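You operate a simulated robot arm through the tools that you are given. There is no shell and no other tool. Be economical: measure what you need, move in short steps, check, and stop when the job is done.

The job below is to be done with a simulated two-armed robot. You get a single attempt, and the scene is never put back.

JOB
Take the white tub on the right bench and put it away on the third shelf from the top of the narrow rack. Put one of the load cards from the right bench on the brochure. Take the white bottle labelled "Cleaner" from the low wall shelf and leave it on the cooling rack. Fetch the big blue cap from the low wall shelf and set it on the strapping bed. Take the green tray and leave it on the top of the low rack. Take the red block and put it on the long table. Take the blue pad and put it on the top of the low rack. Take the big grey cap on the long table and put it away in the foam nest on the trolley. Take the big yellow cap and put it on the fourth shelf from the bottom of the narrow rack. Take the grey drive from the long table and leave it on the top shelf of the left rack. The order is free. Set down upright: white bottle.

Only the result counts: the job must be done as asked and must still hold three seconds after the hand-in. Knocking over, shifting, dropping, spilling or breaking anything else fails it. Lids that push on must go on centred and level and be pressed home; caps that screw on are set level and turned clockwise until they are tight.

ROBOT AND FRAMES
Two 7-joint arms with two-finger parallel grippers on one trunk, on a base that drives. Base frame: it is fixed to the floor where the robot stands at the start and does not move with it; the origin is under the middle of the robot, x ahead of it, y to its left, z up; the surface under the hand at the start is at about z = 75. Readings come in cm, degrees, newtons and seconds.
The left shoulder is at the start at [7, 13.3, 112.6], the right one opposite. With the tool pointing down near the work surface each hand reaches from about 10 to 64 cm from the robot's upright axis, wherever it stands, measured 20 degrees to its own side. Places, roughly: big blue cap (3x3x2 cm) [110, -210, 90]; big grey cap (4x4x2 cm) [-300, 0, 80]; big yellow cap (3x3x2 cm) [-300, 60, 80]; blue pad (6x9x3 cm) [-290, -40, 80]; brochure [50, 125, 75]; cooling rack [-40, -270, 80]; foam nest on the trolley [-70, 340, 80]; fourth shelf of the narrow rack [-330, 270, 130]; green tray (15x13x3 cm) [110, -230, 90]; grey drive [-275, 100, 75]; load card [50, -50, 75]; long table [-310, 40, 80]; red block [0, -275, 150]; strapping bed [-300, -30, 80]; third shelf of the narrow rack [-330, 270, 90]; top of the low rack [-300, -120, 80]; top shelf of the left rack [-180, 530, 110]; white bottle [125, -200, 100]; white tub [50, 25, 75]. Payload 1.57 kg a hand.
The tool frame of a hand sits at the grasp point between the pads (the TCP): z along the fingers, y along the line on which they close. The tips reach 3 cm beyond it. The gripper opens to 8 cm. The fingers are 1.7 cm wide and 1.2 cm thick; the gripper's body (4 by 8.2 cm) begins 8 cm behind the TCP.
Orientation is that of the tool frame in the base frame, as a unit quaternion [w, x, y, z]. With the fingers straight down and closing along the base's y, the tool's x points along the base's -x, its y along +y and its z along -z.

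CONTROLS
- The arms move only by the tool play_rows. It takes "left_series", "right_series" or both (then of equal length, played together; a hand with none holds still); each is a list of rows, each an object (a shift or turn left out is 0, a gripper value left out holds the last) with "dp": the shift along the tool's x, y, z in m, a list of three; "rotation": the turn, a rotation vector about the tool's x, y, z in degrees, a list of three; "gripper": the opening in per cent of the stroke, from 0 (shut) to 100 (fully open). In form: [{"dp": [tx, ty, tz], "rotation": [wx, wy, wz], "gripper": gripper}, ...]. A call has 1 to 8 rows; each row shifts and turns the commanded pose from where the row before left it, along the tool's axes as they then stand. Rows are played at 5 a second. More than 5 cm and 8.6 degrees between two rows, or a gripper value outside its range, and nothing of the call is played. A pose out of reach is approached as far as the arm can. The call stops where the force on the tool passes 40 N (or 10 N more than at its start, if that is more) or the arm is blocked; 0.2 s more then pass. Each finger travels about 15.3 cm/s and halts on what it meets, pressing with about 25 N; the grip force reading is that of the motor and also rises with nothing between the fingers. The clock runs only during rows and for 0.2 s after the last one: add rows that do not move to give the fingers time. The reply holds the time, the measured pose of the TCP, the force on the tool along the base axes, the opening and the grip force, in the units named above and with some noise, with the torque about the TCP (base axes, N m) and any sound that the robot's microphone picked up.
- Cameras (640 x 400 px; columns grow to the right, rows downward): "scene" is now at [13.05, -2.03, 134.21]; the picture's right is [-0.26, -0.97, 0.00], its down [-0.67, 0.18, -0.72] and it looks along [0.70, -0.18, -0.69] (base axes); focal length 257 px, centre (320, 200). "left" rides on the left gripper at [7.2, 0.7, -12.2] in its tool frame; the picture's right is [-0.09, 1.00, 0.00], its down [-0.84, -0.08, -0.54] and it looks along [-0.54, -0.05, 0.84] (tool axes); focal length 238 px, centre (320, 200). "right" rides on the right gripper at [7.2, -0.7, -12.2] in its tool frame; the picture's right is [0.09, 1.00, 0.00], its down [-0.84, 0.08, -0.54] and it looks along [-0.54, 0.05, 0.84] (tool axes); focal length 238 px, centre (320, 200). There is no depth. A picture from a camera that has moved, and an enlarged one, comes with that camera's place and axes in the base frame and with its lens.
- grab_frame(camera): a new picture of that camera. The clock stands still meanwhile.
- lift_body(by): slides the trunk up (or, below 0, down) by that many cm; the arms and the scene camera ride with it, the base frame stays. It gives what a move gives, with no picture.
- steer(legs): drives the robot by 1 to 6 legs, each [ahead, left, turn to the left] in cm, cm and degrees, along the robot's own axes; the way and the turn of a leg run together, so that a leg with both is an arc; at most 150 cm and 180 degrees a leg. The arms and the cameras ride along, it lands a little off, and it stops where it bumps. It gives what a move gives.
- head_to(pan, tilt): turns the head with the scene camera to pan (to the left, within 86 degrees either way) and tilt (down, from -29 to 69), counted from straight ahead of the robot. It gives what a move gives.
- close_up(camera, box): a new picture of the part [left, top, right, bottom] of that camera's present view, enlarged. The clock stands still meanwhile.
- sign_off(): hands the job in; it is judged then, once.

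Work in short steps. Places have to be worked out from the pictures, the camera data and where the tool is seen: move nearer, look again, correct. Check each grasp and each placing, and mend what went wrong. You have 525 turns and 302 pictures in all, those below and enlarged ones among them. Open the grippers and draw the arms clear of the work before you hand the job in, unless the task says otherwise; then end with one line.

The tools are called after "Call:" by a JSON object that holds its "name" and its "arguments". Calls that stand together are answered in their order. play_rows: Moves the arms, as the interface text tells. Its arguments: {"type":"object","properties":{"left_series":{"type":"array","items":{"type":"object","properties":{"dp":{"type":"array","items":{"type":"number"}},"rotation":{"type":"array","items":{"type":"number"}},"gripper":{"type":"number"}}}},"right_series":{"type":"array","items":{"type":"object","properties":{"dp":{"type":"array","items":{"type":"number"}},"rotation":{"type":"array","items":{"type":"number"}},"gripper":{"type":"number"}}}}},"required":[]} The other tools are called the same way: lift_body (by) slides the trunk up or down; steer (legs) drives the base; head_to (pan, tilt) turns the head that bears the scene camera; grab_frame (camera) takes a picture; close_up (camera, box) takes an enlarged picture of a part of a camera's view; sign_off () hands the job in.

At the start:

```text
time: 0.0
left_ee_pos: [44.93, -2.64, 108.95]
left_orientation: [0.0, -0.001, 1.0, 0.001]
left_wrist_force: [0.5, 0.1, 0.4]
left_wrist_torque: [0.0, 0.0, -0.03]
left_width: 7.99
left_grasp_force: 0.2
right_ee_pos: [36.02, -34.62, 109.1]
right_orientation: [0.0, 0.0, 1.0, 0.0]
right_wrist_force: [0.5, 0.2, -0.2]
right_wrist_torque: [0.03, 0.0, -0.02]
right_width: 8.04
right_grasp_force: 0.0
trunk travel left (down, up): [-70.0, 24.0]
robot x, y, heading: [-0.02, 0.14, 0.1]
head pan, tilt: [-14.8, 43.8]
```

scene: 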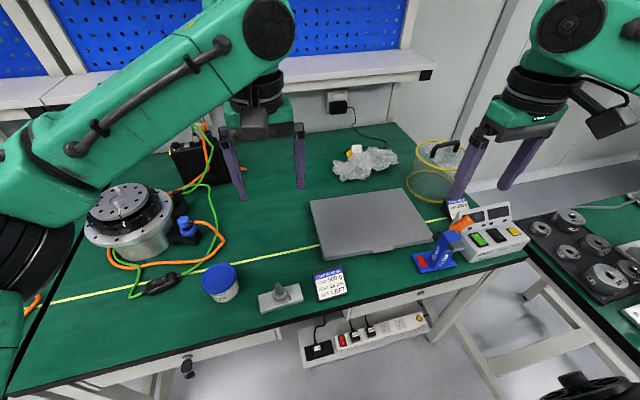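
right: 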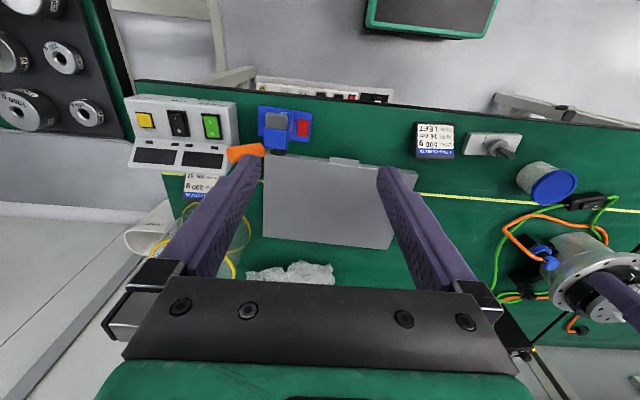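
left: 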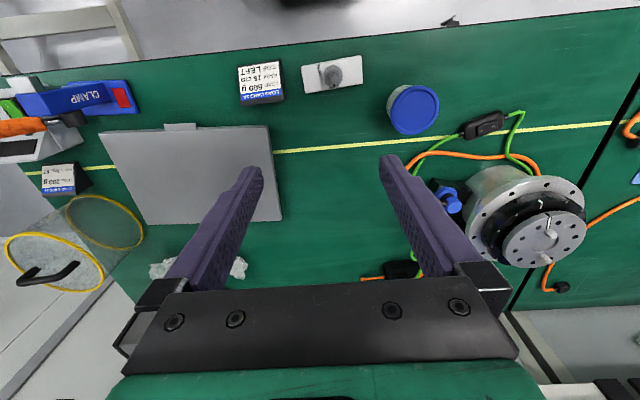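

I start by measuring the tub and the load card, which both seem to be within reach of this standing place.

Call:
{"name": "close_up", "arguments": {"camera": "left", "box": [220, 40, 480, 200]}}

Call:
{"name": "close_up", "arguments": {"camera": "scene", "box": [160, 220, 400, 370]}}

```text
2.46 times, centred on (350, 120) of left
camera zoom: at [37.73, -2.08, 121.15], right [0.09, 1.0, 0.0], down [0.84, -0.08, 0.54], along [0.54, -0.05, -0.84], focal length 587 px, centre (246, 397)
```

zoom: 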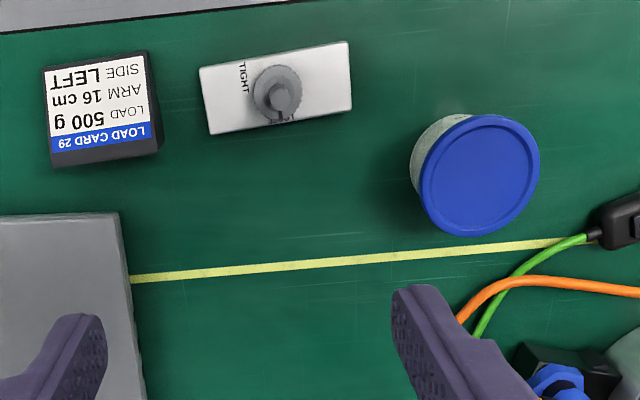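

```text
2.67 times, centred on (280, 295) of scene
camera zoom: at [13.05, -2.03, 134.21], right [-0.26, -0.97, 0.0], down [-0.67, 0.18, -0.72], along [0.7, -0.18, -0.69], focal length 684 px, centre (427, -53)
```

zoom: 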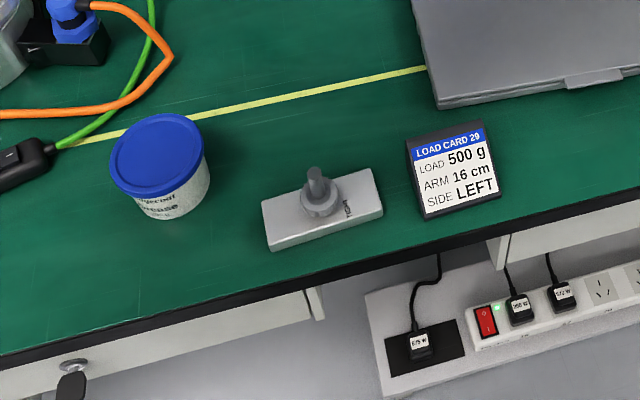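

The tub's body is about 7 cm wide and its lid is almost 8 cm, so I'll grip below the lid. First I look around with the head to learn the room.

Call:
{"name": "head_to", "arguments": {"pan": 60, "tilt": 15}}

Call:
{"name": "grab_frame", "arguments": {"camera": "scene"}}

Call:
{"name": "head_to", "arguments": {"pan": -70, "tilt": 15}}

Call:
{"name": "grab_frame", "arguments": {"camera": "scene"}}

```text
time: 1.5
left_ee_pos: [44.9, -2.65, 108.93]
left_orientation: [0.0, -0.001, 1.0, 0.0]
left_wrist_force: [1.2, 0.1, -0.5]
left_wrist_torque: [-0.01, 0.03, 0.0]
left_width: 8.01
left_grasp_force: 0.0
right_ee_pos: [36.03, -34.6, 109.14]
right_orientation: [0.0, -0.001, 1.0, 0.0]
right_wrist_force: [0.2, 0.0, 0.2]
right_wrist_torque: [-0.02, 0.0, 0.0]
right_width: 7.98
right_grasp_force: 0.0
trunk travel left (down, up): [-70.0, 24.0]
robot x, y, heading: [0.09, 0.36, 0.3]
head pan, tilt: [60.0, 15.0]
```

```text
296 pictures are left
camera scene: at [9.78, 8.16, 138.72], right [0.87, -0.5, 0.0], down [-0.13, -0.22, -0.97], along [0.48, 0.84, -0.26], focal length 257 px, centre (320, 200)
```

scene: 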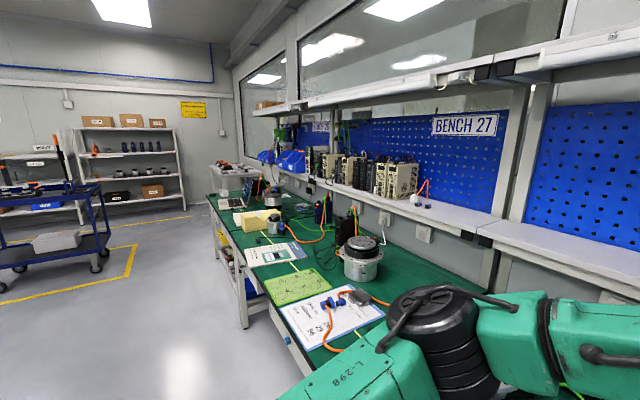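

```text
time: 3.6
left_ee_pos: [44.92, -2.53, 108.93]
left_orientation: [0.0, -0.001, 1.0, 0.0]
left_wrist_force: [-0.1, -0.6, 0.8]
left_wrist_torque: [0.0, -0.02, -0.02]
left_width: 8.02
left_grasp_force: 0.1
right_ee_pos: [36.07, -34.63, 109.09]
right_orientation: [0.0, 0.0, 1.0, 0.0]
right_wrist_force: [0.0, 0.3, 0.1]
right_wrist_torque: [-0.01, 0.02, 0.03]
right_width: 8.01
right_grasp_force: 0.0
trunk travel left (down, up): [-70.0, 24.0]
robot x, y, heading: [-0.13, -0.06, 0.1]
head pan, tilt: [-70.0, 15.0]
```

```text
295 pictures are left
camera scene: at [8.3, -8.7, 138.72], right [-0.94, -0.34, 0.0], down [-0.09, 0.24, -0.97], along [0.33, -0.91, -0.26], focal length 257 px, centre (320, 200)
```

scene: 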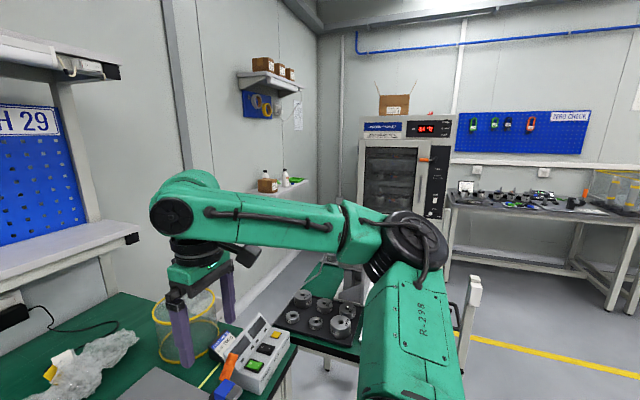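

I pitch the left hand so that it points forward and down at 30°, and shift it in line with the tub (estimated at x 47.5, y 12.5, top z 82).

Call:
{"name": "play_rows", "arguments": {"left_series": [{"dp": [0, 0.0214, 0], "rotation": [0, -8.5, 0], "gripper": 100}, {"dp": [0, 0.0214, 0], "rotation": [0, -8.5, 0]}, {"dp": [0, 0.0214, 0], "rotation": [0, -8.5, 0]}, {"dp": [0, 0.0214, 0], "rotation": [0, -8.5, 0]}, {"dp": [0, 0.0214, 0], "rotation": [0, -8.5, 0]}, {"dp": [0, 0.0214, 0], "rotation": [0, -8.5, 0]}, {"dp": [0, 0.0214, 0], "rotation": [0, -8.5, 0]}, {"dp": [0, 0, 0]}]}}

Call:
{"name": "head_to", "arguments": {"pan": 5, "tilt": 45}}

Call:
{"name": "grab_frame", "arguments": {"camera": "scene"}}

Call:
{"name": "grab_frame", "arguments": {"camera": "left"}}

```text
time: 5.4
left_ee_pos: [44.79, 12.39, 108.96]
left_orientation: [0.496, -0.001, 0.868, 0.0]
left_wrist_force: [0.9, -0.2, 1.4]
left_wrist_torque: [-0.02, 0.02, 0.01]
left_width: 7.98
left_grasp_force: 0.1
right_ee_pos: [36.21, -34.56, 109.17]
right_orientation: [0.0, -0.001, 1.0, 0.0]
right_wrist_force: [-0.7, 0.7, 0.1]
right_wrist_torque: [-0.02, 0.0, -0.01]
right_width: 8.0
right_grasp_force: 0.1
trunk travel left (down, up): [-70.0, 24.0]
robot x, y, heading: [0.18, -0.04, -0.1]
head pan, tilt: [-70.0, 15.0]
```

```text
time: 6.8
left_ee_pos: [44.89, 12.4, 108.86]
left_orientation: [0.497, 0.0, 0.868, 0.001]
left_wrist_force: [0.3, -0.7, 0.3]
left_wrist_torque: [-0.01, 0.0, 0.04]
left_width: 7.98
left_grasp_force: 0.1
right_ee_pos: [36.24, -34.64, 109.16]
right_orientation: [0.0, 0.0, 1.0, 0.0]
right_wrist_force: [-0.4, -0.4, -0.3]
right_wrist_torque: [0.02, 0.02, -0.02]
right_width: 7.99
right_grasp_force: 0.1
trunk travel left (down, up): [-70.0, 24.0]
robot x, y, heading: [-0.15, -0.36, 0.1]
head pan, tilt: [5.0, 45.0]
```

```text
294 pictures are left
camera scene: at [13.2, 0.77, 134.04], right [0.09, -1.0, 0.0], down [-0.7, -0.06, -0.71], along [0.7, 0.06, -0.71], focal length 257 px, centre (320, 200)
```

scene: 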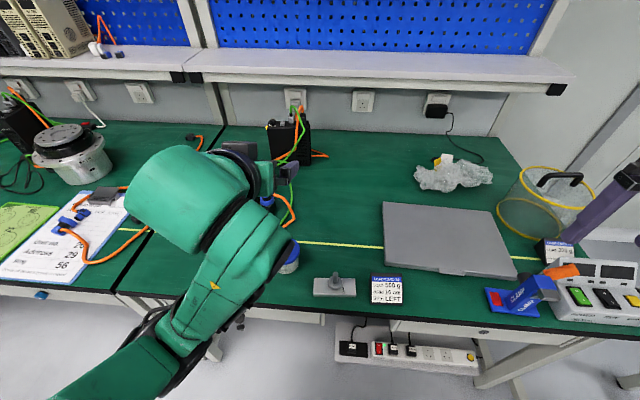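

```text
293 pictures are left
camera left: at [30.77, 12.91, 108.93], right [0.05, 1.0, 0.08], down [-0.04, -0.08, 1.0], along [1.0, -0.05, 0.04], focal length 238 px, centre (320, 200)
```

left: 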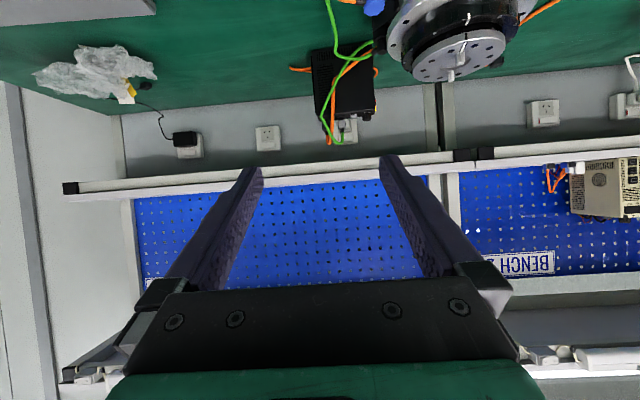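

The hand is pitched as planned; I descend to a stand-off about 12 cm back along the approach line and look with the hand camera.

Call:
{"name": "play_rows", "arguments": {"left_series": [{"dp": [0.0417, 0, 0.0092]}, {"dp": [0.0417, 0, 0.0092]}, {"dp": [0.0417, 0, 0.0092]}, {"dp": [0.0417, 0, 0.0092]}, {"dp": [0.0417, 0, 0.0092]}, {"dp": [0.0417, 0, 0.0092]}, {"dp": [0, 0, 0]}]}}

Call:
{"name": "grab_frame", "arguments": {"camera": "left"}}

Call:
{"name": "grab_frame", "arguments": {"camera": "scene"}}

```text
time: 7.5
left_ee_pos: [42.83, 14.11, 99.69]
left_orientation: [0.498, 0.069, 0.859, 0.1]
left_wrist_force: [0.0, 0.3, -0.9]
left_wrist_torque: [-0.03, 0.01, -0.03]
left_width: 8.03
left_grasp_force: 0.0
left hand out of reach, approached as far as the arm can: row 2, 3
right_ee_pos: [35.99, -34.56, 109.27]
right_orientation: [0.0, 0.001, 1.0, -0.001]
right_wrist_force: [0.0, 0.0, -0.4]
right_wrist_torque: [-0.04, -0.01, -0.01]
right_width: 8.01
right_grasp_force: 0.1
trunk travel left (down, up): [-70.0, 24.0]
robot x, y, heading: [0.19, 0.0, 0.1]
head pan, tilt: [5.0, 45.0]
stopped in row 3 (left hand): the arm was blocked; the commanded pose is now the measured one
```

```text
292 pictures are left
camera left: at [28.65, 14.98, 99.75], right [0.06, 0.95, 0.32], down [-0.06, -0.31, 0.95], along [1.0, -0.08, 0.03], focal length 238 px, centre (320, 200)
```

left: 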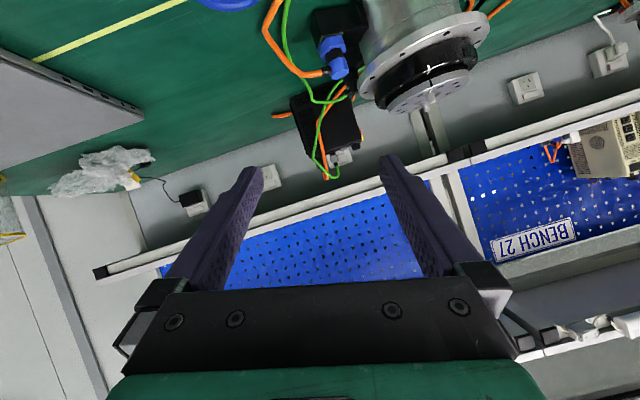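

```text
291 pictures are left
camera scene: at [13.13, 0.97, 134.05], right [0.09, -1.0, 0.0], down [-0.7, -0.06, -0.71], along [0.7, 0.06, -0.71], focal length 257 px, centre (320, 200)
```

scene: 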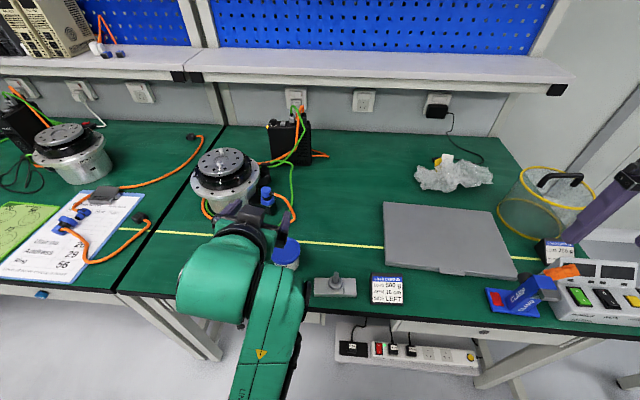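

The pitched hand folds the arm too much this near. I back the robot off and lower the trunk so the arm is more stretched and lower.

Call:
{"name": "steer", "arguments": {"legs": [[-16, 0, 0]]}}

Call:
{"name": "lift_body", "arguments": {"by": -15}}

Call:
{"name": "play_rows", "arguments": {"left_series": [{"dp": [0, 0, 0.01], "rotation": [3, 0, -6.3]}, {"dp": [0, 0, 0.01], "rotation": [3, 0, -6.3]}, {"dp": [0, 0, 0]}]}}

```text
time: 8.9
left_ee_pos: [26.78, 14.15, 99.85]
left_orientation: [0.498, 0.069, 0.859, 0.1]
left_wrist_force: [-0.1, 0.1, 0.2]
left_wrist_torque: [0.01, -0.02, -0.03]
left_width: 8.02
left_grasp_force: 0.1
right_ee_pos: [20.16, -34.64, 109.06]
right_orientation: [-0.001, 0.0, 1.0, -0.001]
right_wrist_force: [-0.8, 0.2, 0.6]
right_wrist_torque: [-0.03, 0.0, -0.02]
right_width: 8.01
right_grasp_force: 0.1
trunk travel left (down, up): [-70.0, 24.0]
robot x, y, heading: [-16.09, -0.17, 0.2]
head pan, tilt: [5.0, 45.0]
```

```text
time: 10.7
left_ee_pos: [26.79, 13.98, 84.8]
left_orientation: [0.499, 0.07, 0.858, 0.099]
left_wrist_force: [-0.4, 0.1, 0.0]
left_wrist_torque: [0.01, 0.01, 0.0]
left_width: 8.03
left_grasp_force: 0.0
right_ee_pos: [20.08, -34.7, 94.14]
right_orientation: [-0.001, 0.0, 1.0, 0.001]
right_wrist_force: [-0.3, 0.3, -0.6]
right_wrist_torque: [0.0, -0.02, 0.0]
right_width: 7.99
right_grasp_force: 0.0
trunk travel left (down, up): [-55.0, 39.0]
robot x, y, heading: [-16.27, 0.01, 0.1]
head pan, tilt: [5.0, 45.0]
```

```text
time: 11.5
left_ee_pos: [28.28, 14.77, 83.13]
left_orientation: [0.498, 0.022, 0.867, 0.027]
left_wrist_force: [-1.1, -0.1, -0.5]
left_wrist_torque: [0.0, 0.04, 0.01]
left_width: 8.01
left_grasp_force: 0.0
right_ee_pos: [19.92, -34.69, 94.22]
right_orientation: [0.0, 0.0, 1.0, 0.0]
right_wrist_force: [-0.5, -0.2, -0.2]
right_wrist_torque: [0.02, 0.02, 0.0]
right_width: 7.99
right_grasp_force: 0.0
trunk travel left (down, up): [-55.0, 39.0]
robot x, y, heading: [-16.04, -0.37, -0.2]
head pan, tilt: [5.0, 45.0]
```

The pose is nearly recovered; I extend to the stand-off in front of the tub and look.

Call:
{"name": "play_rows", "arguments": {"left_series": [{"dp": [-0.028, -0.012, 0.0345], "rotation": [1.4, 0, -3.7]}, {"dp": [-0.028, -0.012, 0.0345]}, {"dp": [0, 0, 0]}]}}

Call:
{"name": "grab_frame", "arguments": {"camera": "left"}}

Call:
{"name": "grab_frame", "arguments": {"camera": "scene"}}

```text
time: 12.1
left_ee_pos: [36.07, 15.07, 83.32]
left_orientation: [0.494, 0.006, 0.868, 0.043]
left_wrist_force: [0.8, 0.5, 0.3]
left_wrist_torque: [-0.01, 0.0, 0.01]
left_width: 7.99
left_grasp_force: 0.0
right_ee_pos: [19.99, -34.64, 94.1]
right_orientation: [0.0, 0.001, 1.0, 0.0]
right_wrist_force: [-0.9, 0.9, -0.1]
right_wrist_torque: [-0.07, 0.01, -0.01]
right_width: 8.0
right_grasp_force: 0.0
trunk travel left (down, up): [-55.0, 39.0]
robot x, y, heading: [-15.87, -0.17, -0.1]
head pan, tilt: [5.0, 45.0]
stopped in row 2 (left hand): the arm was blocked; the commanded pose is now the measured one
```

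```text
290 pictures are left
camera left: at [21.93, 15.17, 83.41], right [0.02, 0.99, 0.16], down [-0.03, -0.16, 0.99], along [1.0, -0.02, 0.03], focal length 238 px, centre (320, 200)
```

left: 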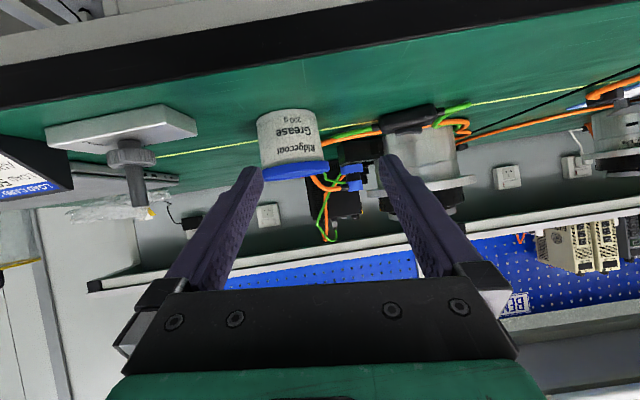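

```text
289 pictures are left
camera scene: at [-2.87, 0.79, 119.03], right [0.09, -1.0, 0.0], down [-0.7, -0.06, -0.71], along [0.7, 0.06, -0.71], focal length 257 px, centre (320, 200)
```

scene: 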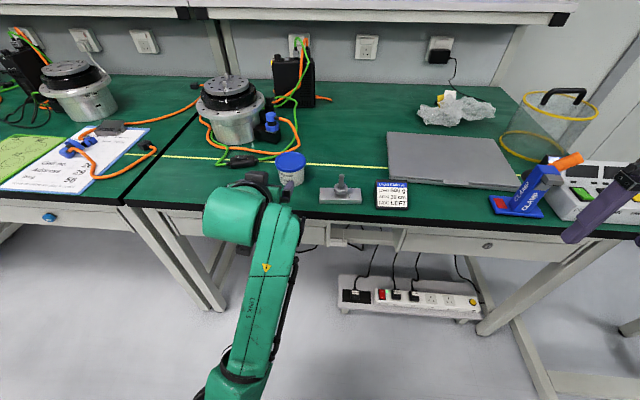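

The motion stopped early, likely at a joint limit. I zoom on the tub to measure its true width before choosing the grasp.

Call:
{"name": "close_up", "arguments": {"camera": "left", "box": [220, 80, 380, 200]}}

```text
3.33 times, centred on (300, 140) of left
camera zoom: at [21.93, 15.17, 83.41], right [0.02, 0.99, 0.16], down [-0.03, -0.16, 0.99], along [1.0, -0.02, 0.03], focal length 794 px, centre (387, 400)
```

zoom: 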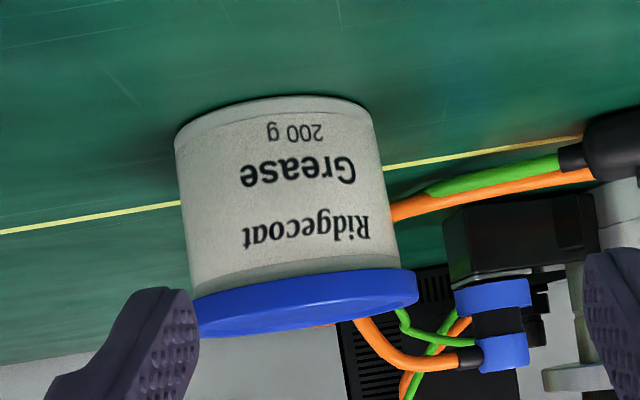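

The lid is about 7.3 cm and the body 6.5 cm, so the open gripper passes over it. I'll raise the trunk again and use a milder pitch of about 25° from vertical, coming from above.

Call:
{"name": "lift_body", "arguments": {"by": 15}}

Call:
{"name": "play_rows", "arguments": {"left_series": [{"dp": [0, 0, 0], "rotation": [0, 8.5, 0]}, {"dp": [0, 0, 0], "rotation": [0, 8.5, 0]}, {"dp": [0, 0, 0], "rotation": [0, 8.5, 0]}, {"dp": [0, 0, 0], "rotation": [0, 8.5, 0]}, {"dp": [0, 0, 0]}]}}

```text
time: 13.8
left_ee_pos: [36.06, 15.03, 98.35]
left_orientation: [0.494, 0.006, 0.868, 0.043]
left_wrist_force: [-0.4, -0.3, 1.2]
left_wrist_torque: [0.03, -0.03, 0.0]
left_width: 7.97
left_grasp_force: 0.0
right_ee_pos: [20.0, -34.66, 109.09]
right_orientation: [0.001, 0.001, 1.0, 0.0]
right_wrist_force: [1.6, -0.7, -0.5]
right_wrist_torque: [-0.02, 0.01, -0.04]
right_width: 8.0
right_grasp_force: 0.0
trunk travel left (down, up): [-70.0, 24.0]
robot x, y, heading: [-16.08, -0.02, 0.1]
head pan, tilt: [5.0, 45.0]
```

```text
time: 15.2
left_ee_pos: [36.23, 18.2, 98.3]
left_orientation: [0.217, -0.026, 0.972, 0.081]
left_wrist_force: [-0.1, -0.4, -0.4]
left_wrist_torque: [-0.02, 0.02, 0.01]
left_width: 7.98
left_grasp_force: 0.1
right_ee_pos: [19.94, -34.78, 109.13]
right_orientation: [-0.001, 0.0, 1.0, 0.0]
right_wrist_force: [0.2, 1.1, -0.1]
right_wrist_torque: [0.01, -0.01, -0.01]
right_width: 7.97
right_grasp_force: 0.1
trunk travel left (down, up): [-70.0, 24.0]
robot x, y, heading: [-16.1, -0.11, 0.2]
head pan, tilt: [5.0, 45.0]
stopped in row 5 (left hand): the arm was blocked; the commanded pose is now the measured one
```

The hand was pushed sideways by something; I look at the left arm itself before moving on.

Call:
{"name": "head_to", "arguments": {"pan": 40, "tilt": 60}}

Call:
{"name": "grab_frame", "arguments": {"camera": "scene"}}

```text
time: 16.2
left_ee_pos: [36.18, 18.24, 98.16]
left_orientation: [0.216, -0.025, 0.973, 0.08]
left_wrist_force: [0.5, -0.4, -0.1]
left_wrist_torque: [-0.02, -0.04, -0.01]
left_width: 7.98
left_grasp_force: 0.0
right_ee_pos: [19.94, -34.6, 109.13]
right_orientation: [0.0, -0.001, 1.0, -0.001]
right_wrist_force: [-0.5, 0.3, 0.1]
right_wrist_torque: [0.0, 0.02, -0.01]
right_width: 8.01
right_grasp_force: 0.0
trunk travel left (down, up): [-70.0, 24.0]
robot x, y, heading: [-16.0, -0.13, 0.2]
head pan, tilt: [40.0, 60.0]
```

```text
287 pictures are left
camera scene: at [-5.89, 4.35, 132.09], right [0.64, -0.77, 0.0], down [-0.66, -0.56, -0.5], along [0.38, 0.32, -0.87], focal length 257 px, centre (320, 200)
```

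scene: 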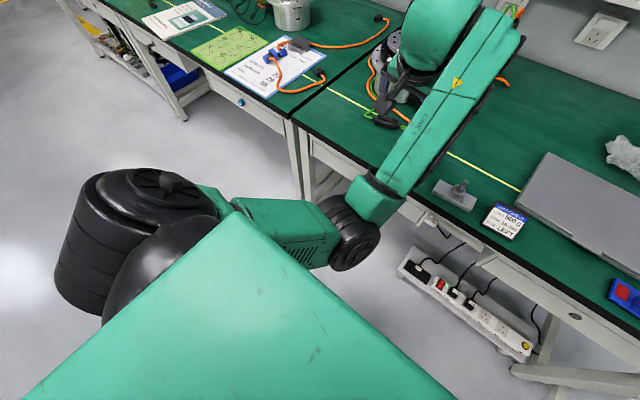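

The elbow has swung low under the hand. I bring the hand back toward straight down while lifting it, to free the arm posture.

Call:
{"name": "play_rows", "arguments": {"left_series": [{"dp": [0, 0, -0.02], "rotation": [2.4, 6.3, 0.75]}, {"dp": [0, 0, -0.02], "rotation": [2.4, 6.3, 0.75]}, {"dp": [0, 0, -0.02], "rotation": [2.4, 6.3, 0.75]}, {"dp": [0, 0, -0.02], "rotation": [2.4, 6.3, 0.75]}, {"dp": [0, 0, 0]}]}}

Call:
{"name": "grab_frame", "arguments": {"camera": "scene"}}

```text
time: 17.4
left_ee_pos: [40.63, 19.21, 102.21]
left_orientation: [-0.001, 0.003, 1.0, -0.004]
left_wrist_force: [0.8, 0.2, -1.0]
left_wrist_torque: [-0.01, 0.02, 0.0]
left_width: 7.99
left_grasp_force: 0.1
left hand out of reach, approached as far as the arm can: row 1, 2, 3
right_ee_pos: [19.82, -34.7, 109.01]
right_orientation: [0.0, 0.0, 1.0, 0.001]
right_wrist_force: [0.2, -0.1, -0.8]
right_wrist_torque: [0.01, 0.0, 0.02]
right_width: 7.98
right_grasp_force: 0.0
trunk travel left (down, up): [-70.0, 24.0]
robot x, y, heading: [-16.12, 0.17, 0.2]
head pan, tilt: [40.0, 60.0]
```

```text
286 pictures are left
camera scene: at [-5.88, 4.33, 132.09], right [0.64, -0.77, 0.0], down [-0.66, -0.56, -0.5], along [0.38, 0.32, -0.87], focal length 257 px, centre (320, 200)
```

scene: 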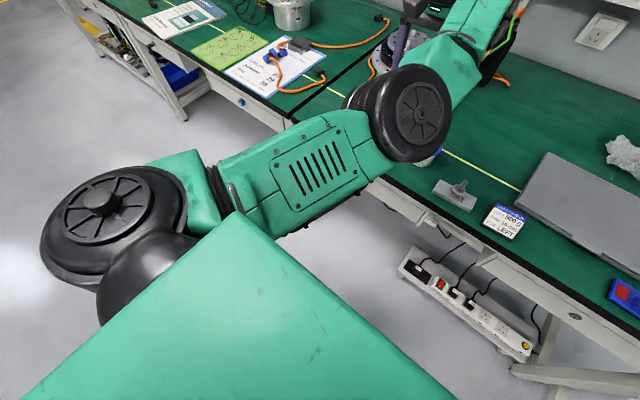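

The arm is back in its good posture with the hand straight down. I drive forward 11 cm and take the tub from straight above.

Call:
{"name": "steer", "arguments": {"legs": [[11, 0, 0]]}}

Call:
{"name": "play_rows", "arguments": {"left_series": [{"dp": [0.02, -0.033, 0.02]}, {"dp": [0.02, -0.033, 0.02]}, {"dp": [0, 0, 0.03]}, {"dp": [0, 0, 0]}]}}

Call:
{"name": "grab_frame", "arguments": {"camera": "left"}}

```text
time: 18.6
left_ee_pos: [51.57, 19.16, 102.22]
left_orientation: [0.0, 0.003, 1.0, -0.005]
left_wrist_force: [-0.3, -0.4, -0.6]
left_wrist_torque: [0.06, 0.01, 0.0]
left_width: 8.0
left_grasp_force: 0.0
right_ee_pos: [31.0, -34.62, 109.18]
right_orientation: [0.0, 0.0, 1.0, 0.0]
right_wrist_force: [0.4, -0.5, 0.8]
right_wrist_torque: [0.02, 0.01, 0.02]
right_width: 8.0
right_grasp_force: 0.0
trunk travel left (down, up): [-70.0, 24.0]
robot x, y, heading: [-5.13, -0.2, 0.2]
head pan, tilt: [40.0, 60.0]
```

```text
time: 19.6
left_ee_pos: [52.06, 13.23, 94.83]
left_orientation: [-0.001, 0.004, 1.0, -0.005]
left_wrist_force: [0.5, 0.0, -0.8]
left_wrist_torque: [-0.02, -0.02, 0.02]
left_width: 7.98
left_grasp_force: 0.0
left hand out of reach, approached as far as the arm can: row 1, 2
right_ee_pos: [31.0, -34.76, 109.17]
right_orientation: [0.0, 0.0, 1.0, 0.0]
right_wrist_force: [-0.1, 0.2, 0.2]
right_wrist_torque: [0.01, -0.03, -0.01]
right_width: 7.99
right_grasp_force: 0.0
trunk travel left (down, up): [-70.0, 24.0]
robot x, y, heading: [-5.01, 0.18, -0.3]
head pan, tilt: [40.0, 60.0]
```

```text
285 pictures are left
camera left: at [45.01, 14.01, 106.98], right [0.1, 1.0, -0.01], down [0.84, -0.08, 0.54], along [0.54, -0.06, -0.84], focal length 238 px, centre (320, 200)
```

left: 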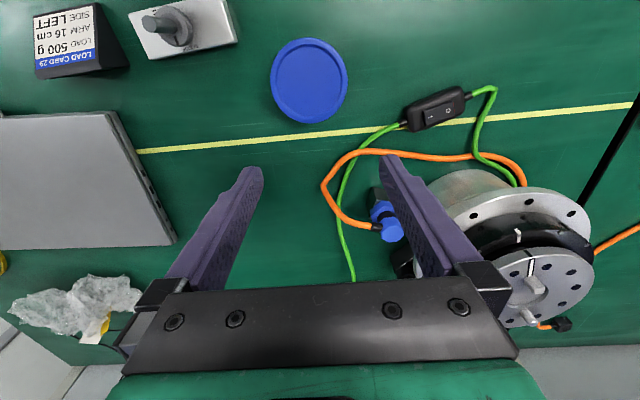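

The lid's centre works out at (47.5, 12.5). I move the hand over it, still high.

Call:
{"name": "play_rows", "arguments": {"left_series": [{"dp": [0.015, -0.003, 0], "rotation": [0.2, 0, 0.5]}, {"dp": [0.015, -0.003, 0]}, {"dp": [0.015, 0, 0]}, {"dp": [0, 0, 0]}]}}

Call:
{"name": "grab_frame", "arguments": {"camera": "scene"}}

```text
time: 20.6
left_ee_pos: [51.33, 13.12, 94.11]
left_orientation: [-0.001, 0.008, 1.0, -0.005]
left_wrist_force: [-0.1, -0.2, 0.2]
left_wrist_torque: [0.01, 0.02, 0.04]
left_width: 8.0
left_grasp_force: 0.0
left hand out of reach, approached as far as the arm can: row 1, 2, 3
right_ee_pos: [30.93, -34.63, 109.16]
right_orientation: [0.0, -0.001, 1.0, 0.0]
right_wrist_force: [0.6, 0.3, 0.0]
right_wrist_torque: [0.04, 0.05, 0.02]
right_width: 8.0
right_grasp_force: 0.0
trunk travel left (down, up): [-70.0, 24.0]
robot x, y, heading: [-5.27, -0.1, 0.0]
head pan, tilt: [40.0, 60.0]
```

```text
284 pictures are left
camera scene: at [5.21, 4.35, 132.09], right [0.64, -0.77, 0.0], down [-0.66, -0.56, -0.5], along [0.38, 0.32, -0.87], focal length 257 px, centre (320, 200)
```

scene: 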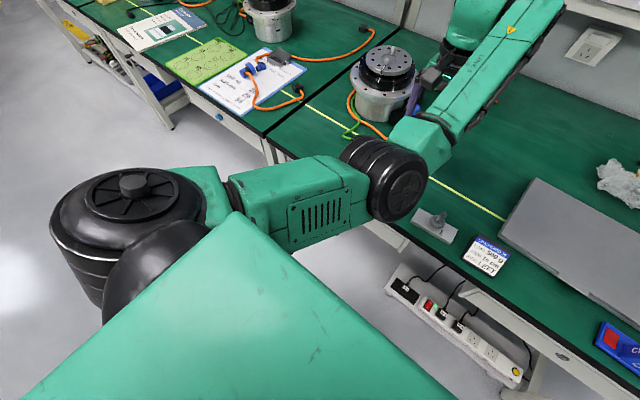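

The elbow is stuck in an inward posture. I'll swing the hand high and out to the left to let the elbow come outward again, then return.

Call:
{"name": "play_rows", "arguments": {"left_series": [{"dp": [0, 0.0, -0.04]}, {"dp": [0, 0.02, -0.04]}, {"dp": [0, 0.04, -0.03]}, {"dp": [0, 0.04, -0.02]}, {"dp": [0.0, 0.04, 0]}, {"dp": [0.01, 0.04, 0]}, {"dp": [0.02, 0.04, 0]}, {"dp": [0.02, 0.02, 0]}]}}

Call:
{"name": "grab_frame", "arguments": {"camera": "scene"}}

```text
time: 22.4
left_ee_pos: [47.63, 37.49, 106.73]
left_orientation: [-0.001, 0.007, 1.0, -0.006]
left_wrist_force: [-0.5, 0.2, 0.8]
left_wrist_torque: [0.01, 0.0, 0.0]
left_width: 7.98
left_grasp_force: 0.1
left hand out of reach, approached as far as the arm can: row 1
right_ee_pos: [31.13, -34.57, 109.21]
right_orientation: [0.0, 0.0, 1.0, -0.001]
right_wrist_force: [0.4, -0.5, -0.2]
right_wrist_torque: [-0.01, -0.02, 0.02]
right_width: 8.0
right_grasp_force: 0.1
trunk travel left (down, up): [-70.0, 24.0]
robot x, y, heading: [-4.97, -0.24, -0.2]
head pan, tilt: [40.0, 60.0]
```

```text
283 pictures are left
camera scene: at [5.18, 4.37, 132.09], right [0.64, -0.77, 0.0], down [-0.66, -0.56, -0.5], along [0.38, 0.32, -0.87], focal length 257 px, centre (320, 200)
```

scene: 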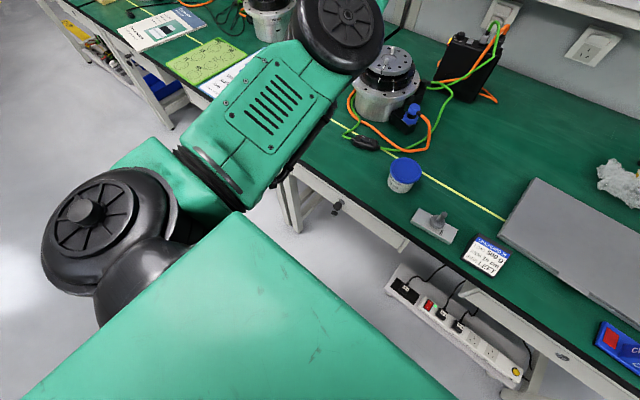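

The elbow has come up. I return over the tub at height in one go: 25 cm right.

Call:
{"name": "play_rows", "arguments": {"left_series": [{"dp": [0.02, -0.02, 0]}, {"dp": [0.02, -0.02, 0]}, {"dp": [0, -0.04, 0]}, {"dp": [0, -0.04, 0]}, {"dp": [0, -0.04, 0]}, {"dp": [0, -0.04, 0]}, {"dp": [-0.02, -0.03, 0]}, {"dp": [-0.02, -0.02, 0]}]}}

Call:
{"name": "grab_frame", "arguments": {"camera": "scene"}}

```text
time: 24.2
left_ee_pos: [47.12, 27.49, 106.77]
left_orientation: [-0.002, 0.008, 1.0, -0.006]
left_wrist_force: [0.1, -0.6, 0.5]
left_wrist_torque: [-0.03, -0.01, -0.04]
left_width: 8.01
left_grasp_force: 0.0
left hand out of reach, approached as far as the arm can: row 3, 4, 5, 6, 7
right_ee_pos: [31.09, -34.74, 109.16]
right_orientation: [0.001, 0.0, 1.0, 0.001]
right_wrist_force: [0.8, -0.9, 0.2]
right_wrist_torque: [0.0, 0.02, 0.01]
right_width: 7.99
right_grasp_force: 0.1
trunk travel left (down, up): [-70.0, 24.0]
robot x, y, heading: [-4.86, -0.19, -0.2]
head pan, tilt: [40.0, 60.0]
```

```text
282 pictures are left
camera scene: at [5.26, 4.29, 132.09], right [0.64, -0.77, 0.0], down [-0.66, -0.56, -0.5], along [0.38, 0.32, -0.87], focal length 257 px, centre (320, 200)
```

scene: 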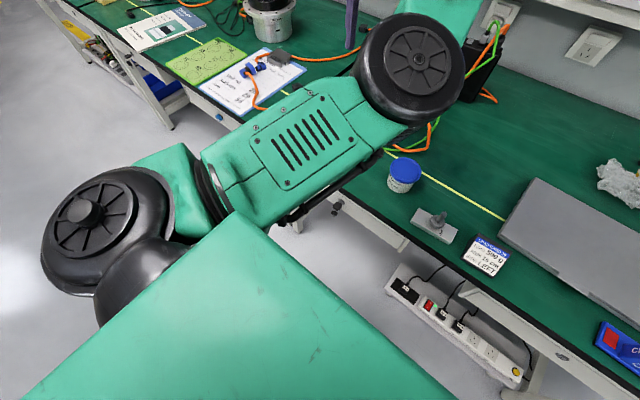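

Still the wrong elbow side. I pitch the hand forward (which drops the elbow) while out to the left and look where the elbow goes.

Call:
{"name": "play_rows", "arguments": {"left_series": [{"dp": [0, 0.02, 0], "rotation": [0, -8.5, 0]}, {"dp": [0, 0.02, 0], "rotation": [0, -8.5, 0]}, {"dp": [0, 0.02, 0], "rotation": [0, -8.5, 0]}, {"dp": [0, 0.02, 0], "rotation": [0, -8.5, 0]}, {"dp": [0, 0.02, 0], "rotation": [0, -8.5, 0]}, {"dp": [0, 0.02, 0], "rotation": [0, -8.5, 0]}, {"dp": [0, 0.02, 0], "rotation": [0, -8.5, 0]}, {"dp": [0, 0, 0]}]}}

Call:
{"name": "grab_frame", "arguments": {"camera": "scene"}}

```text
time: 26.0
left_ee_pos: [47.39, 41.55, 106.59]
left_orientation: [0.496, 0.004, 0.868, -0.009]
left_wrist_force: [-0.1, -0.3, 0.4]
left_wrist_torque: [0.02, 0.02, 0.03]
left_width: 7.98
left_grasp_force: 0.0
right_ee_pos: [31.06, -34.7, 109.05]
right_orientation: [0.0, 0.0, 1.0, 0.001]
right_wrist_force: [0.3, -0.7, 0.1]
right_wrist_torque: [0.02, 0.0, -0.02]
right_width: 7.99
right_grasp_force: 0.1
trunk travel left (down, up): [-70.0, 24.0]
robot x, y, heading: [-5.28, 0.02, 0.0]
head pan, tilt: [40.0, 60.0]
```

```text
281 pictures are left
camera scene: at [5.22, 4.29, 132.09], right [0.64, -0.77, 0.0], down [-0.66, -0.56, -0.5], along [0.38, 0.32, -0.87], focal length 257 px, centre (320, 200)
```

scene: 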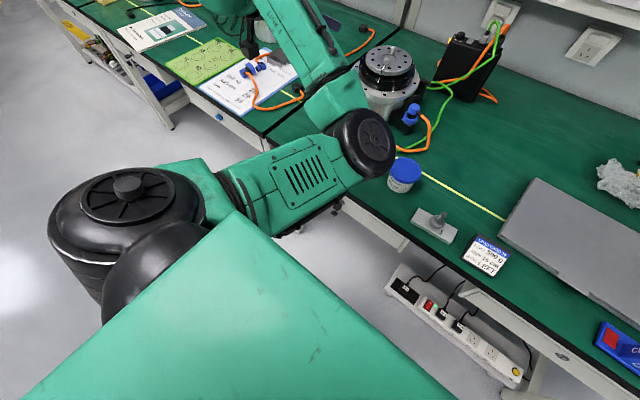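

The elbow is still on the inner side. I yaw the pitched hand to point to the right, so the forearm has to come from the left.

Call:
{"name": "play_rows", "arguments": {"left_series": [{"rotation": [7.36, 0, 4.25]}, {"rotation": [7.36, 0, 4.25]}, {"rotation": [7.36, 0, 4.25]}, {"rotation": [7.36, 0, 4.25]}, {"rotation": [7.36, 0, 4.25]}, {"rotation": [7.36, 0, 4.25]}, {"rotation": [7.36, 0, 4.25]}, {"dp": [0, 0, 0]}]}}

Call:
{"name": "grab_frame", "arguments": {"camera": "scene"}}

```text
time: 27.8
left_ee_pos: [47.34, 41.46, 106.57]
left_orientation: [0.431, 0.432, 0.749, -0.258]
left_wrist_force: [-0.3, -1.5, -0.2]
left_wrist_torque: [0.0, -0.01, 0.01]
left_width: 8.01
left_grasp_force: 0.1
right_ee_pos: [31.1, -34.74, 109.08]
right_orientation: [-0.001, 0.0, 1.0, 0.001]
right_wrist_force: [0.5, -0.6, 0.3]
right_wrist_torque: [0.02, -0.01, -0.04]
right_width: 7.97
right_grasp_force: 0.1
trunk travel left (down, up): [-70.0, 24.0]
robot x, y, heading: [-4.53, 0.19, -0.2]
head pan, tilt: [40.0, 60.0]
```

```text
280 pictures are left
camera scene: at [5.22, 4.28, 132.09], right [0.64, -0.77, 0.0], down [-0.66, -0.56, -0.5], along [0.38, 0.32, -0.87], focal length 257 px, centre (320, 200)
```

scene: 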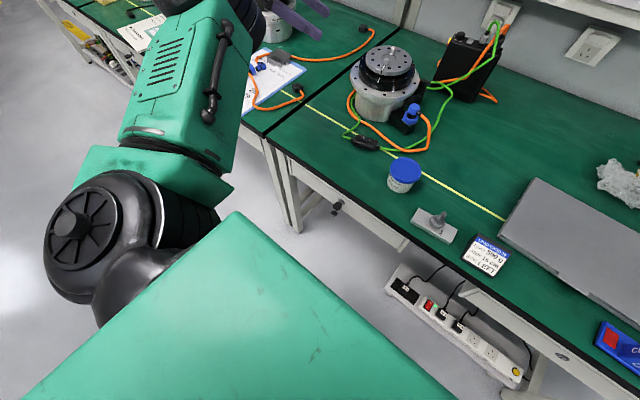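

That swung the elbow outward. I bring the hand to the right, still yawed, toward the tub.

Call:
{"name": "play_rows", "arguments": {"left_series": [{"dp": [-0.0172, -0.0203, 0.0298]}, {"dp": [-0.0172, -0.0203, 0.0298]}, {"dp": [-0.0172, -0.0203, 0.0298]}, {"dp": [-0.0172, -0.0203, 0.0298]}, {"dp": [-0.0172, -0.0203, 0.0298]}, {"dp": [-0.0172, -0.0203, 0.0298]}, {"dp": [-0.0172, -0.0203, 0.0298]}, {"dp": [0, 0, 0]}]}}

Call:
{"name": "play_rows", "arguments": {"left_series": [{"rotation": [0, 8.5, 0]}, {"rotation": [0, 8.5, 0]}, {"rotation": [0, 8.5, 0]}, {"rotation": [0, 8.5, 0]}, {"rotation": [0, 8.5, 0]}, {"rotation": [0, 8.5, 0]}, {"rotation": [0, 8.5, 0]}, {"dp": [0, 0, 0]}]}}

Call:
{"name": "grab_frame", "arguments": {"camera": "scene"}}

```text
time: 29.6
left_ee_pos: [46.89, 14.26, 106.18]
left_orientation: [0.43, 0.419, 0.756, -0.262]
left_wrist_force: [0.3, -0.4, -0.8]
left_wrist_torque: [0.01, -0.05, 0.01]
left_width: 8.03
left_grasp_force: 0.0
right_ee_pos: [31.1, -34.63, 109.13]
right_orientation: [0.0, 0.0, 1.0, 0.0]
right_wrist_force: [-0.1, 0.4, 0.0]
right_wrist_torque: [-0.03, 0.01, -0.02]
right_width: 8.01
right_grasp_force: 0.0
trunk travel left (down, up): [-70.0, 24.0]
robot x, y, heading: [-4.79, -0.15, -0.3]
head pan, tilt: [40.0, 60.0]
```

```text
time: 31.4
left_ee_pos: [49.76, 17.01, 107.51]
left_orientation: [-0.001, 0.502, 0.865, -0.012]
left_wrist_force: [0.0, -0.4, -0.3]
left_wrist_torque: [0.01, -0.01, 0.01]
left_width: 7.99
left_grasp_force: 0.1
left hand out of reach, approached as far as the arm can: row 2, 3, 4, 5, 6
right_ee_pos: [31.05, -34.66, 109.11]
right_orientation: [0.0, 0.0, 1.0, 0.0]
right_wrist_force: [-0.5, -0.2, -0.1]
right_wrist_torque: [0.0, -0.02, -0.02]
right_width: 8.01
right_grasp_force: 0.1
trunk travel left (down, up): [-70.0, 24.0]
robot x, y, heading: [-4.77, -0.26, 0.2]
head pan, tilt: [40.0, 60.0]
```

```text
279 pictures are left
camera scene: at [5.18, 4.39, 132.09], right [0.64, -0.77, 0.0], down [-0.66, -0.56, -0.5], along [0.38, 0.32, -0.87], focal length 257 px, centre (320, 200)
```

scene: 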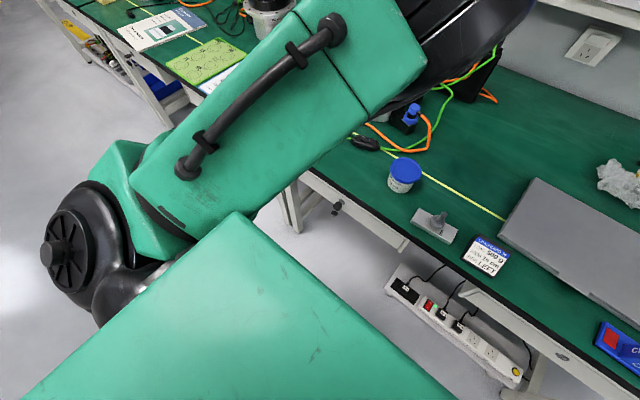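

The elbow is now up and outward with the hand straight down, yawed 60°; for a round tub that's fine. I go to above the tub and half unwind the yaw.

Call:
{"name": "play_rows", "arguments": {"left_series": [{"dp": [-0.01, -0.014, 0.02]}, {"dp": [-0.01, -0.014, 0.03]}, {"dp": [-0.0075, -0.0145, 0.03]}, {"dp": [0, 0, 0.03]}, {"rotation": [0, 0, -8]}, {"rotation": [0, 0, -8]}, {"rotation": [0, 0, -8]}, {"dp": [0, 0, 0]}]}}

Call:
{"name": "grab_frame", "arguments": {"camera": "left"}}

```text
time: 33.2
left_ee_pos: [49.95, 16.96, 106.89]
left_orientation: [-0.001, 0.311, 0.95, -0.011]
left_wrist_force: [1.0, 0.5, -0.2]
left_wrist_torque: [0.02, -0.01, -0.03]
left_width: 7.98
left_grasp_force: 0.0
left hand out of reach, approached as far as the arm can: row 1, 2, 3, 4
right_ee_pos: [31.09, -34.62, 109.09]
right_orientation: [-0.001, -0.001, 1.0, 0.0]
right_wrist_force: [0.2, -0.3, 0.7]
right_wrist_torque: [0.02, 0.04, 0.02]
right_width: 8.0
right_grasp_force: 0.0
trunk travel left (down, up): [-70.0, 24.0]
robot x, y, heading: [-5.37, 0.15, -0.1]
head pan, tilt: [40.0, 60.0]
```

```text
278 pictures are left
camera left: at [44.72, 21.8, 118.96], right [0.66, 0.75, -0.02], down [0.63, -0.55, 0.55], along [0.4, -0.38, -0.84], focal length 238 px, centre (320, 200)
```

left: 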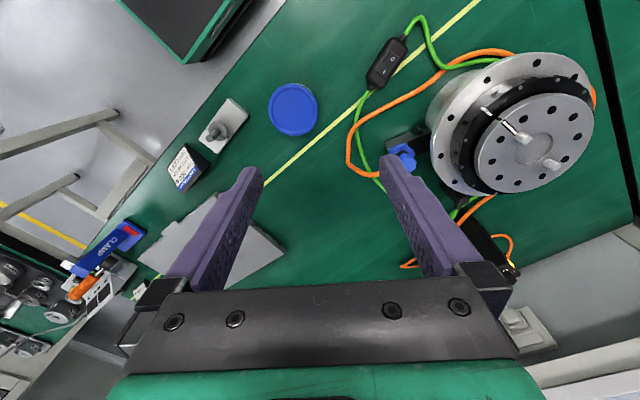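

The hand won't descend here, so I look at the arm's shape from a higher head angle.

Call:
{"name": "head_to", "arguments": {"pan": 20, "tilt": 15}}

Call:
{"name": "grab_frame", "arguments": {"camera": "scene"}}

```text
time: 34.4
left_ee_pos: [50.04, 16.87, 106.75]
left_orientation: [-0.001, 0.312, 0.95, -0.01]
left_wrist_force: [0.9, -0.2, -0.1]
left_wrist_torque: [-0.01, 0.02, 0.0]
left_width: 8.0
left_grasp_force: 0.0
right_ee_pos: [31.08, -34.6, 109.13]
right_orientation: [0.0, -0.001, 1.0, 0.0]
right_wrist_force: [-0.7, -0.2, 0.0]
right_wrist_torque: [-0.02, 0.01, -0.04]
right_width: 7.99
right_grasp_force: 0.0
trunk travel left (down, up): [-70.0, 24.0]
robot x, y, heading: [-5.11, -0.15, 0.3]
head pan, tilt: [20.0, 15.0]
```

```text
277 pictures are left
camera scene: at [8.89, 3.27, 138.71], right [0.34, -0.94, 0.0], down [-0.24, -0.09, -0.97], along [0.91, 0.33, -0.26], focal length 257 px, centre (320, 200)
```

scene: 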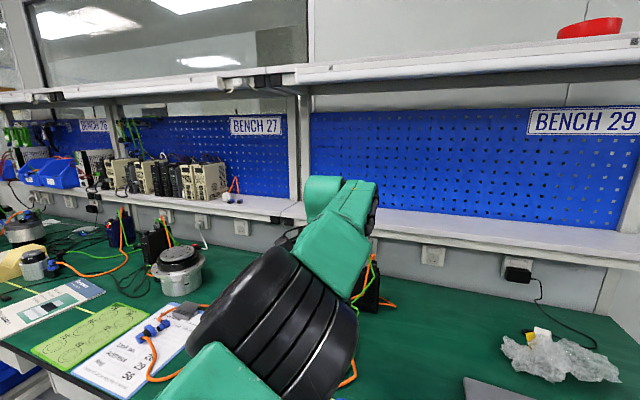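

The arm is rather stretched. I try drawing the hand nearer to the body while unwinding the yaw fully.

Call:
{"name": "play_rows", "arguments": {"left_series": [{"dp": [0.02, 0, 0], "rotation": [0, 0, -8.5]}, {"dp": [0.02, 0, 0], "rotation": [0, 0, -8.5]}, {"dp": [0.03, 0, 0], "rotation": [0, 0, -8.5]}, {"dp": [0.03, 0, 0], "rotation": [0, 0, -8.5]}, {"dp": [0.02, 0, 0], "rotation": [0, 0, -2.5]}, {"dp": [0, 0, 0]}]}}

Call:
{"name": "grab_frame", "arguments": {"camera": "scene"}}

```text
time: 35.8
left_ee_pos: [42.88, 25.83, 108.23]
left_orientation: [-0.008, -0.015, 1.0, -0.023]
left_wrist_force: [0.3, -0.2, 0.0]
left_wrist_torque: [-0.01, 0.03, 0.0]
left_width: 8.0
left_grasp_force: 0.0
left hand out of reach, approached as far as the arm can: row 1, 2, 3, 4, 5
right_ee_pos: [31.18, -34.71, 108.99]
right_orientation: [-0.001, 0.0, 1.0, 0.001]
right_wrist_force: [0.4, 0.3, -0.7]
right_wrist_torque: [-0.01, -0.01, -0.02]
right_width: 7.99
right_grasp_force: 0.1
trunk travel left (down, up): [-70.0, 24.0]
robot x, y, heading: [-5.32, -0.04, -0.0]
head pan, tilt: [20.0, 15.0]
```

```text
276 pictures are left
camera scene: at [8.94, 3.24, 138.71], right [0.34, -0.94, 0.0], down [-0.24, -0.09, -0.97], along [0.91, 0.33, -0.26], focal length 257 px, centre (320, 200)
```

scene: 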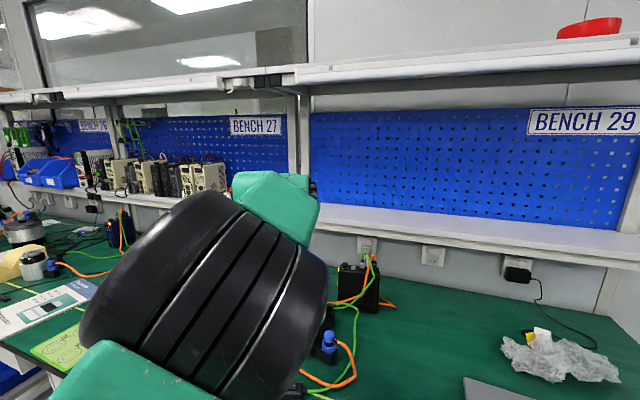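

I'll try to restore the start posture fully: pitch, yaw right out at the left, then unpitch there before coming in.

Call:
{"name": "play_rows", "arguments": {"left_series": [{"dp": [0, 0.02, 0], "rotation": [0, -8.5, 0]}, {"dp": [0, 0.02, 0], "rotation": [0, -8.5, 0]}, {"dp": [0, 0.02, 0], "rotation": [0, -8.5, 0]}, {"dp": [0, 0.02, 0], "rotation": [0, -8.5, 0]}, {"dp": [0, 0.02, 0], "rotation": [0, -8.5, 0]}, {"dp": [0, 0.02, 0], "rotation": [0, -8.5, 0]}, {"dp": [0, 0.02, 0], "rotation": [0, -8.5, 0]}, {"dp": [0, 0, 0]}]}}

Call:
{"name": "play_rows", "arguments": {"left_series": [{"rotation": [7.36, 0, 4.25]}, {"rotation": [7.36, 0, 4.25]}, {"rotation": [7.36, 0, 4.25]}, {"rotation": [7.36, 0, 4.25]}, {"rotation": [7.36, 0, 4.25]}, {"rotation": [7.36, 0, 4.25]}, {"rotation": [7.36, 0, 4.25]}, {"dp": [0, 0, 0]}]}}

Call:
{"name": "play_rows", "arguments": {"left_series": [{"rotation": [0, 8.5, 0]}, {"rotation": [0, 8.5, 0]}, {"rotation": [0, 8.5, 0]}, {"rotation": [0, 8.5, 0]}, {"rotation": [0, 8.5, 0]}, {"rotation": [0, 8.5, 0]}, {"rotation": [0, 8.5, 0]}, {"dp": [0, 0, 0]}]}}

Call:
{"name": "head_to", "arguments": {"pan": 40, "tilt": 45}}

Call:
{"name": "grab_frame", "arguments": {"camera": "scene"}}

```text
time: 37.5
left_ee_pos: [42.98, 38.78, 108.56]
left_orientation: [0.493, -0.005, 0.87, -0.008]
left_wrist_force: [0.0, 0.2, 0.6]
left_wrist_torque: [0.01, -0.01, 0.0]
left_width: 7.98
left_grasp_force: 0.0
right_ee_pos: [31.15, -34.75, 109.04]
right_orientation: [0.0, 0.0, 1.0, 0.001]
right_wrist_force: [-0.6, -1.1, 0.0]
right_wrist_torque: [-0.01, 0.01, 0.0]
right_width: 8.0
right_grasp_force: 0.0
trunk travel left (down, up): [-70.0, 24.0]
robot x, y, heading: [-4.9, -0.02, -0.1]
head pan, tilt: [20.0, 15.0]
```

```text
time: 39.4
left_ee_pos: [43.02, 38.85, 108.44]
left_orientation: [0.433, 0.423, 0.753, -0.258]
left_wrist_force: [-0.3, -0.3, 0.1]
left_wrist_torque: [0.02, 0.01, 0.01]
left_width: 8.01
left_grasp_force: 0.2
right_ee_pos: [30.98, -34.76, 109.14]
right_orientation: [0.0, 0.0, 1.0, 0.0]
right_wrist_force: [-0.3, 1.5, -0.4]
right_wrist_torque: [-0.01, -0.02, 0.0]
right_width: 7.99
right_grasp_force: 0.0
trunk travel left (down, up): [-70.0, 24.0]
robot x, y, heading: [-5.12, -0.15, -0.0]
head pan, tilt: [20.0, 15.0]
```

```text
time: 41.1
left_ee_pos: [43.02, 38.84, 108.3]
left_orientation: [0.001, 0.495, 0.869, -0.014]
left_wrist_force: [-0.3, 0.2, -0.4]
left_wrist_torque: [-0.02, -0.01, -0.01]
left_width: 7.99
left_grasp_force: 0.0
right_ee_pos: [31.03, -34.65, 109.13]
right_orientation: [0.0, 0.0, 1.0, -0.001]
right_wrist_force: [0.7, 0.4, 0.1]
right_wrist_torque: [-0.01, 0.0, 0.02]
right_width: 8.02
right_grasp_force: 0.1
trunk travel left (down, up): [-70.0, 24.0]
robot x, y, heading: [-4.78, 0.22, 0.1]
head pan, tilt: [20.0, 15.0]
```

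```text
time: 42.1
left_ee_pos: [43.19, 38.86, 108.33]
left_orientation: [0.001, 0.496, 0.868, -0.014]
left_wrist_force: [-0.5, 0.2, 0.2]
left_wrist_torque: [-0.02, 0.0, 0.01]
left_width: 7.96
left_grasp_force: 0.0
right_ee_pos: [31.1, -34.74, 109.29]
right_orientation: [0.0, -0.001, 1.0, 0.0]
right_wrist_force: [0.2, -1.0, 0.0]
right_wrist_torque: [0.0, -0.03, 0.0]
right_width: 8.0
right_grasp_force: 0.0
trunk travel left (down, up): [-70.0, 24.0]
robot x, y, heading: [-5.3, 0.33, 0.1]
head pan, tilt: [40.0, 45.0]
```

```text
275 pictures are left
camera scene: at [6.35, 5.29, 134.04], right [0.64, -0.77, 0.0], down [-0.54, -0.45, -0.71], along [0.54, 0.45, -0.71], focal length 257 px, centre (320, 200)
```

scene: 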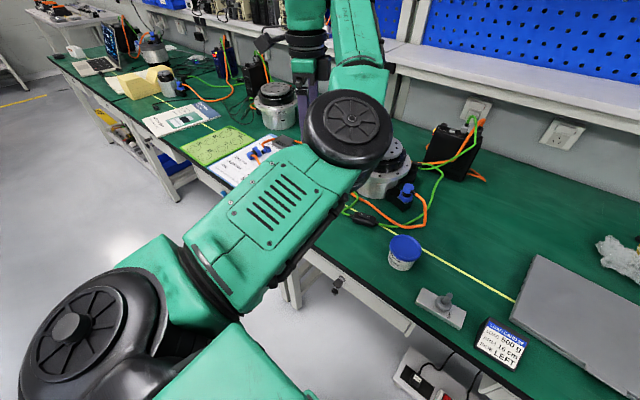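

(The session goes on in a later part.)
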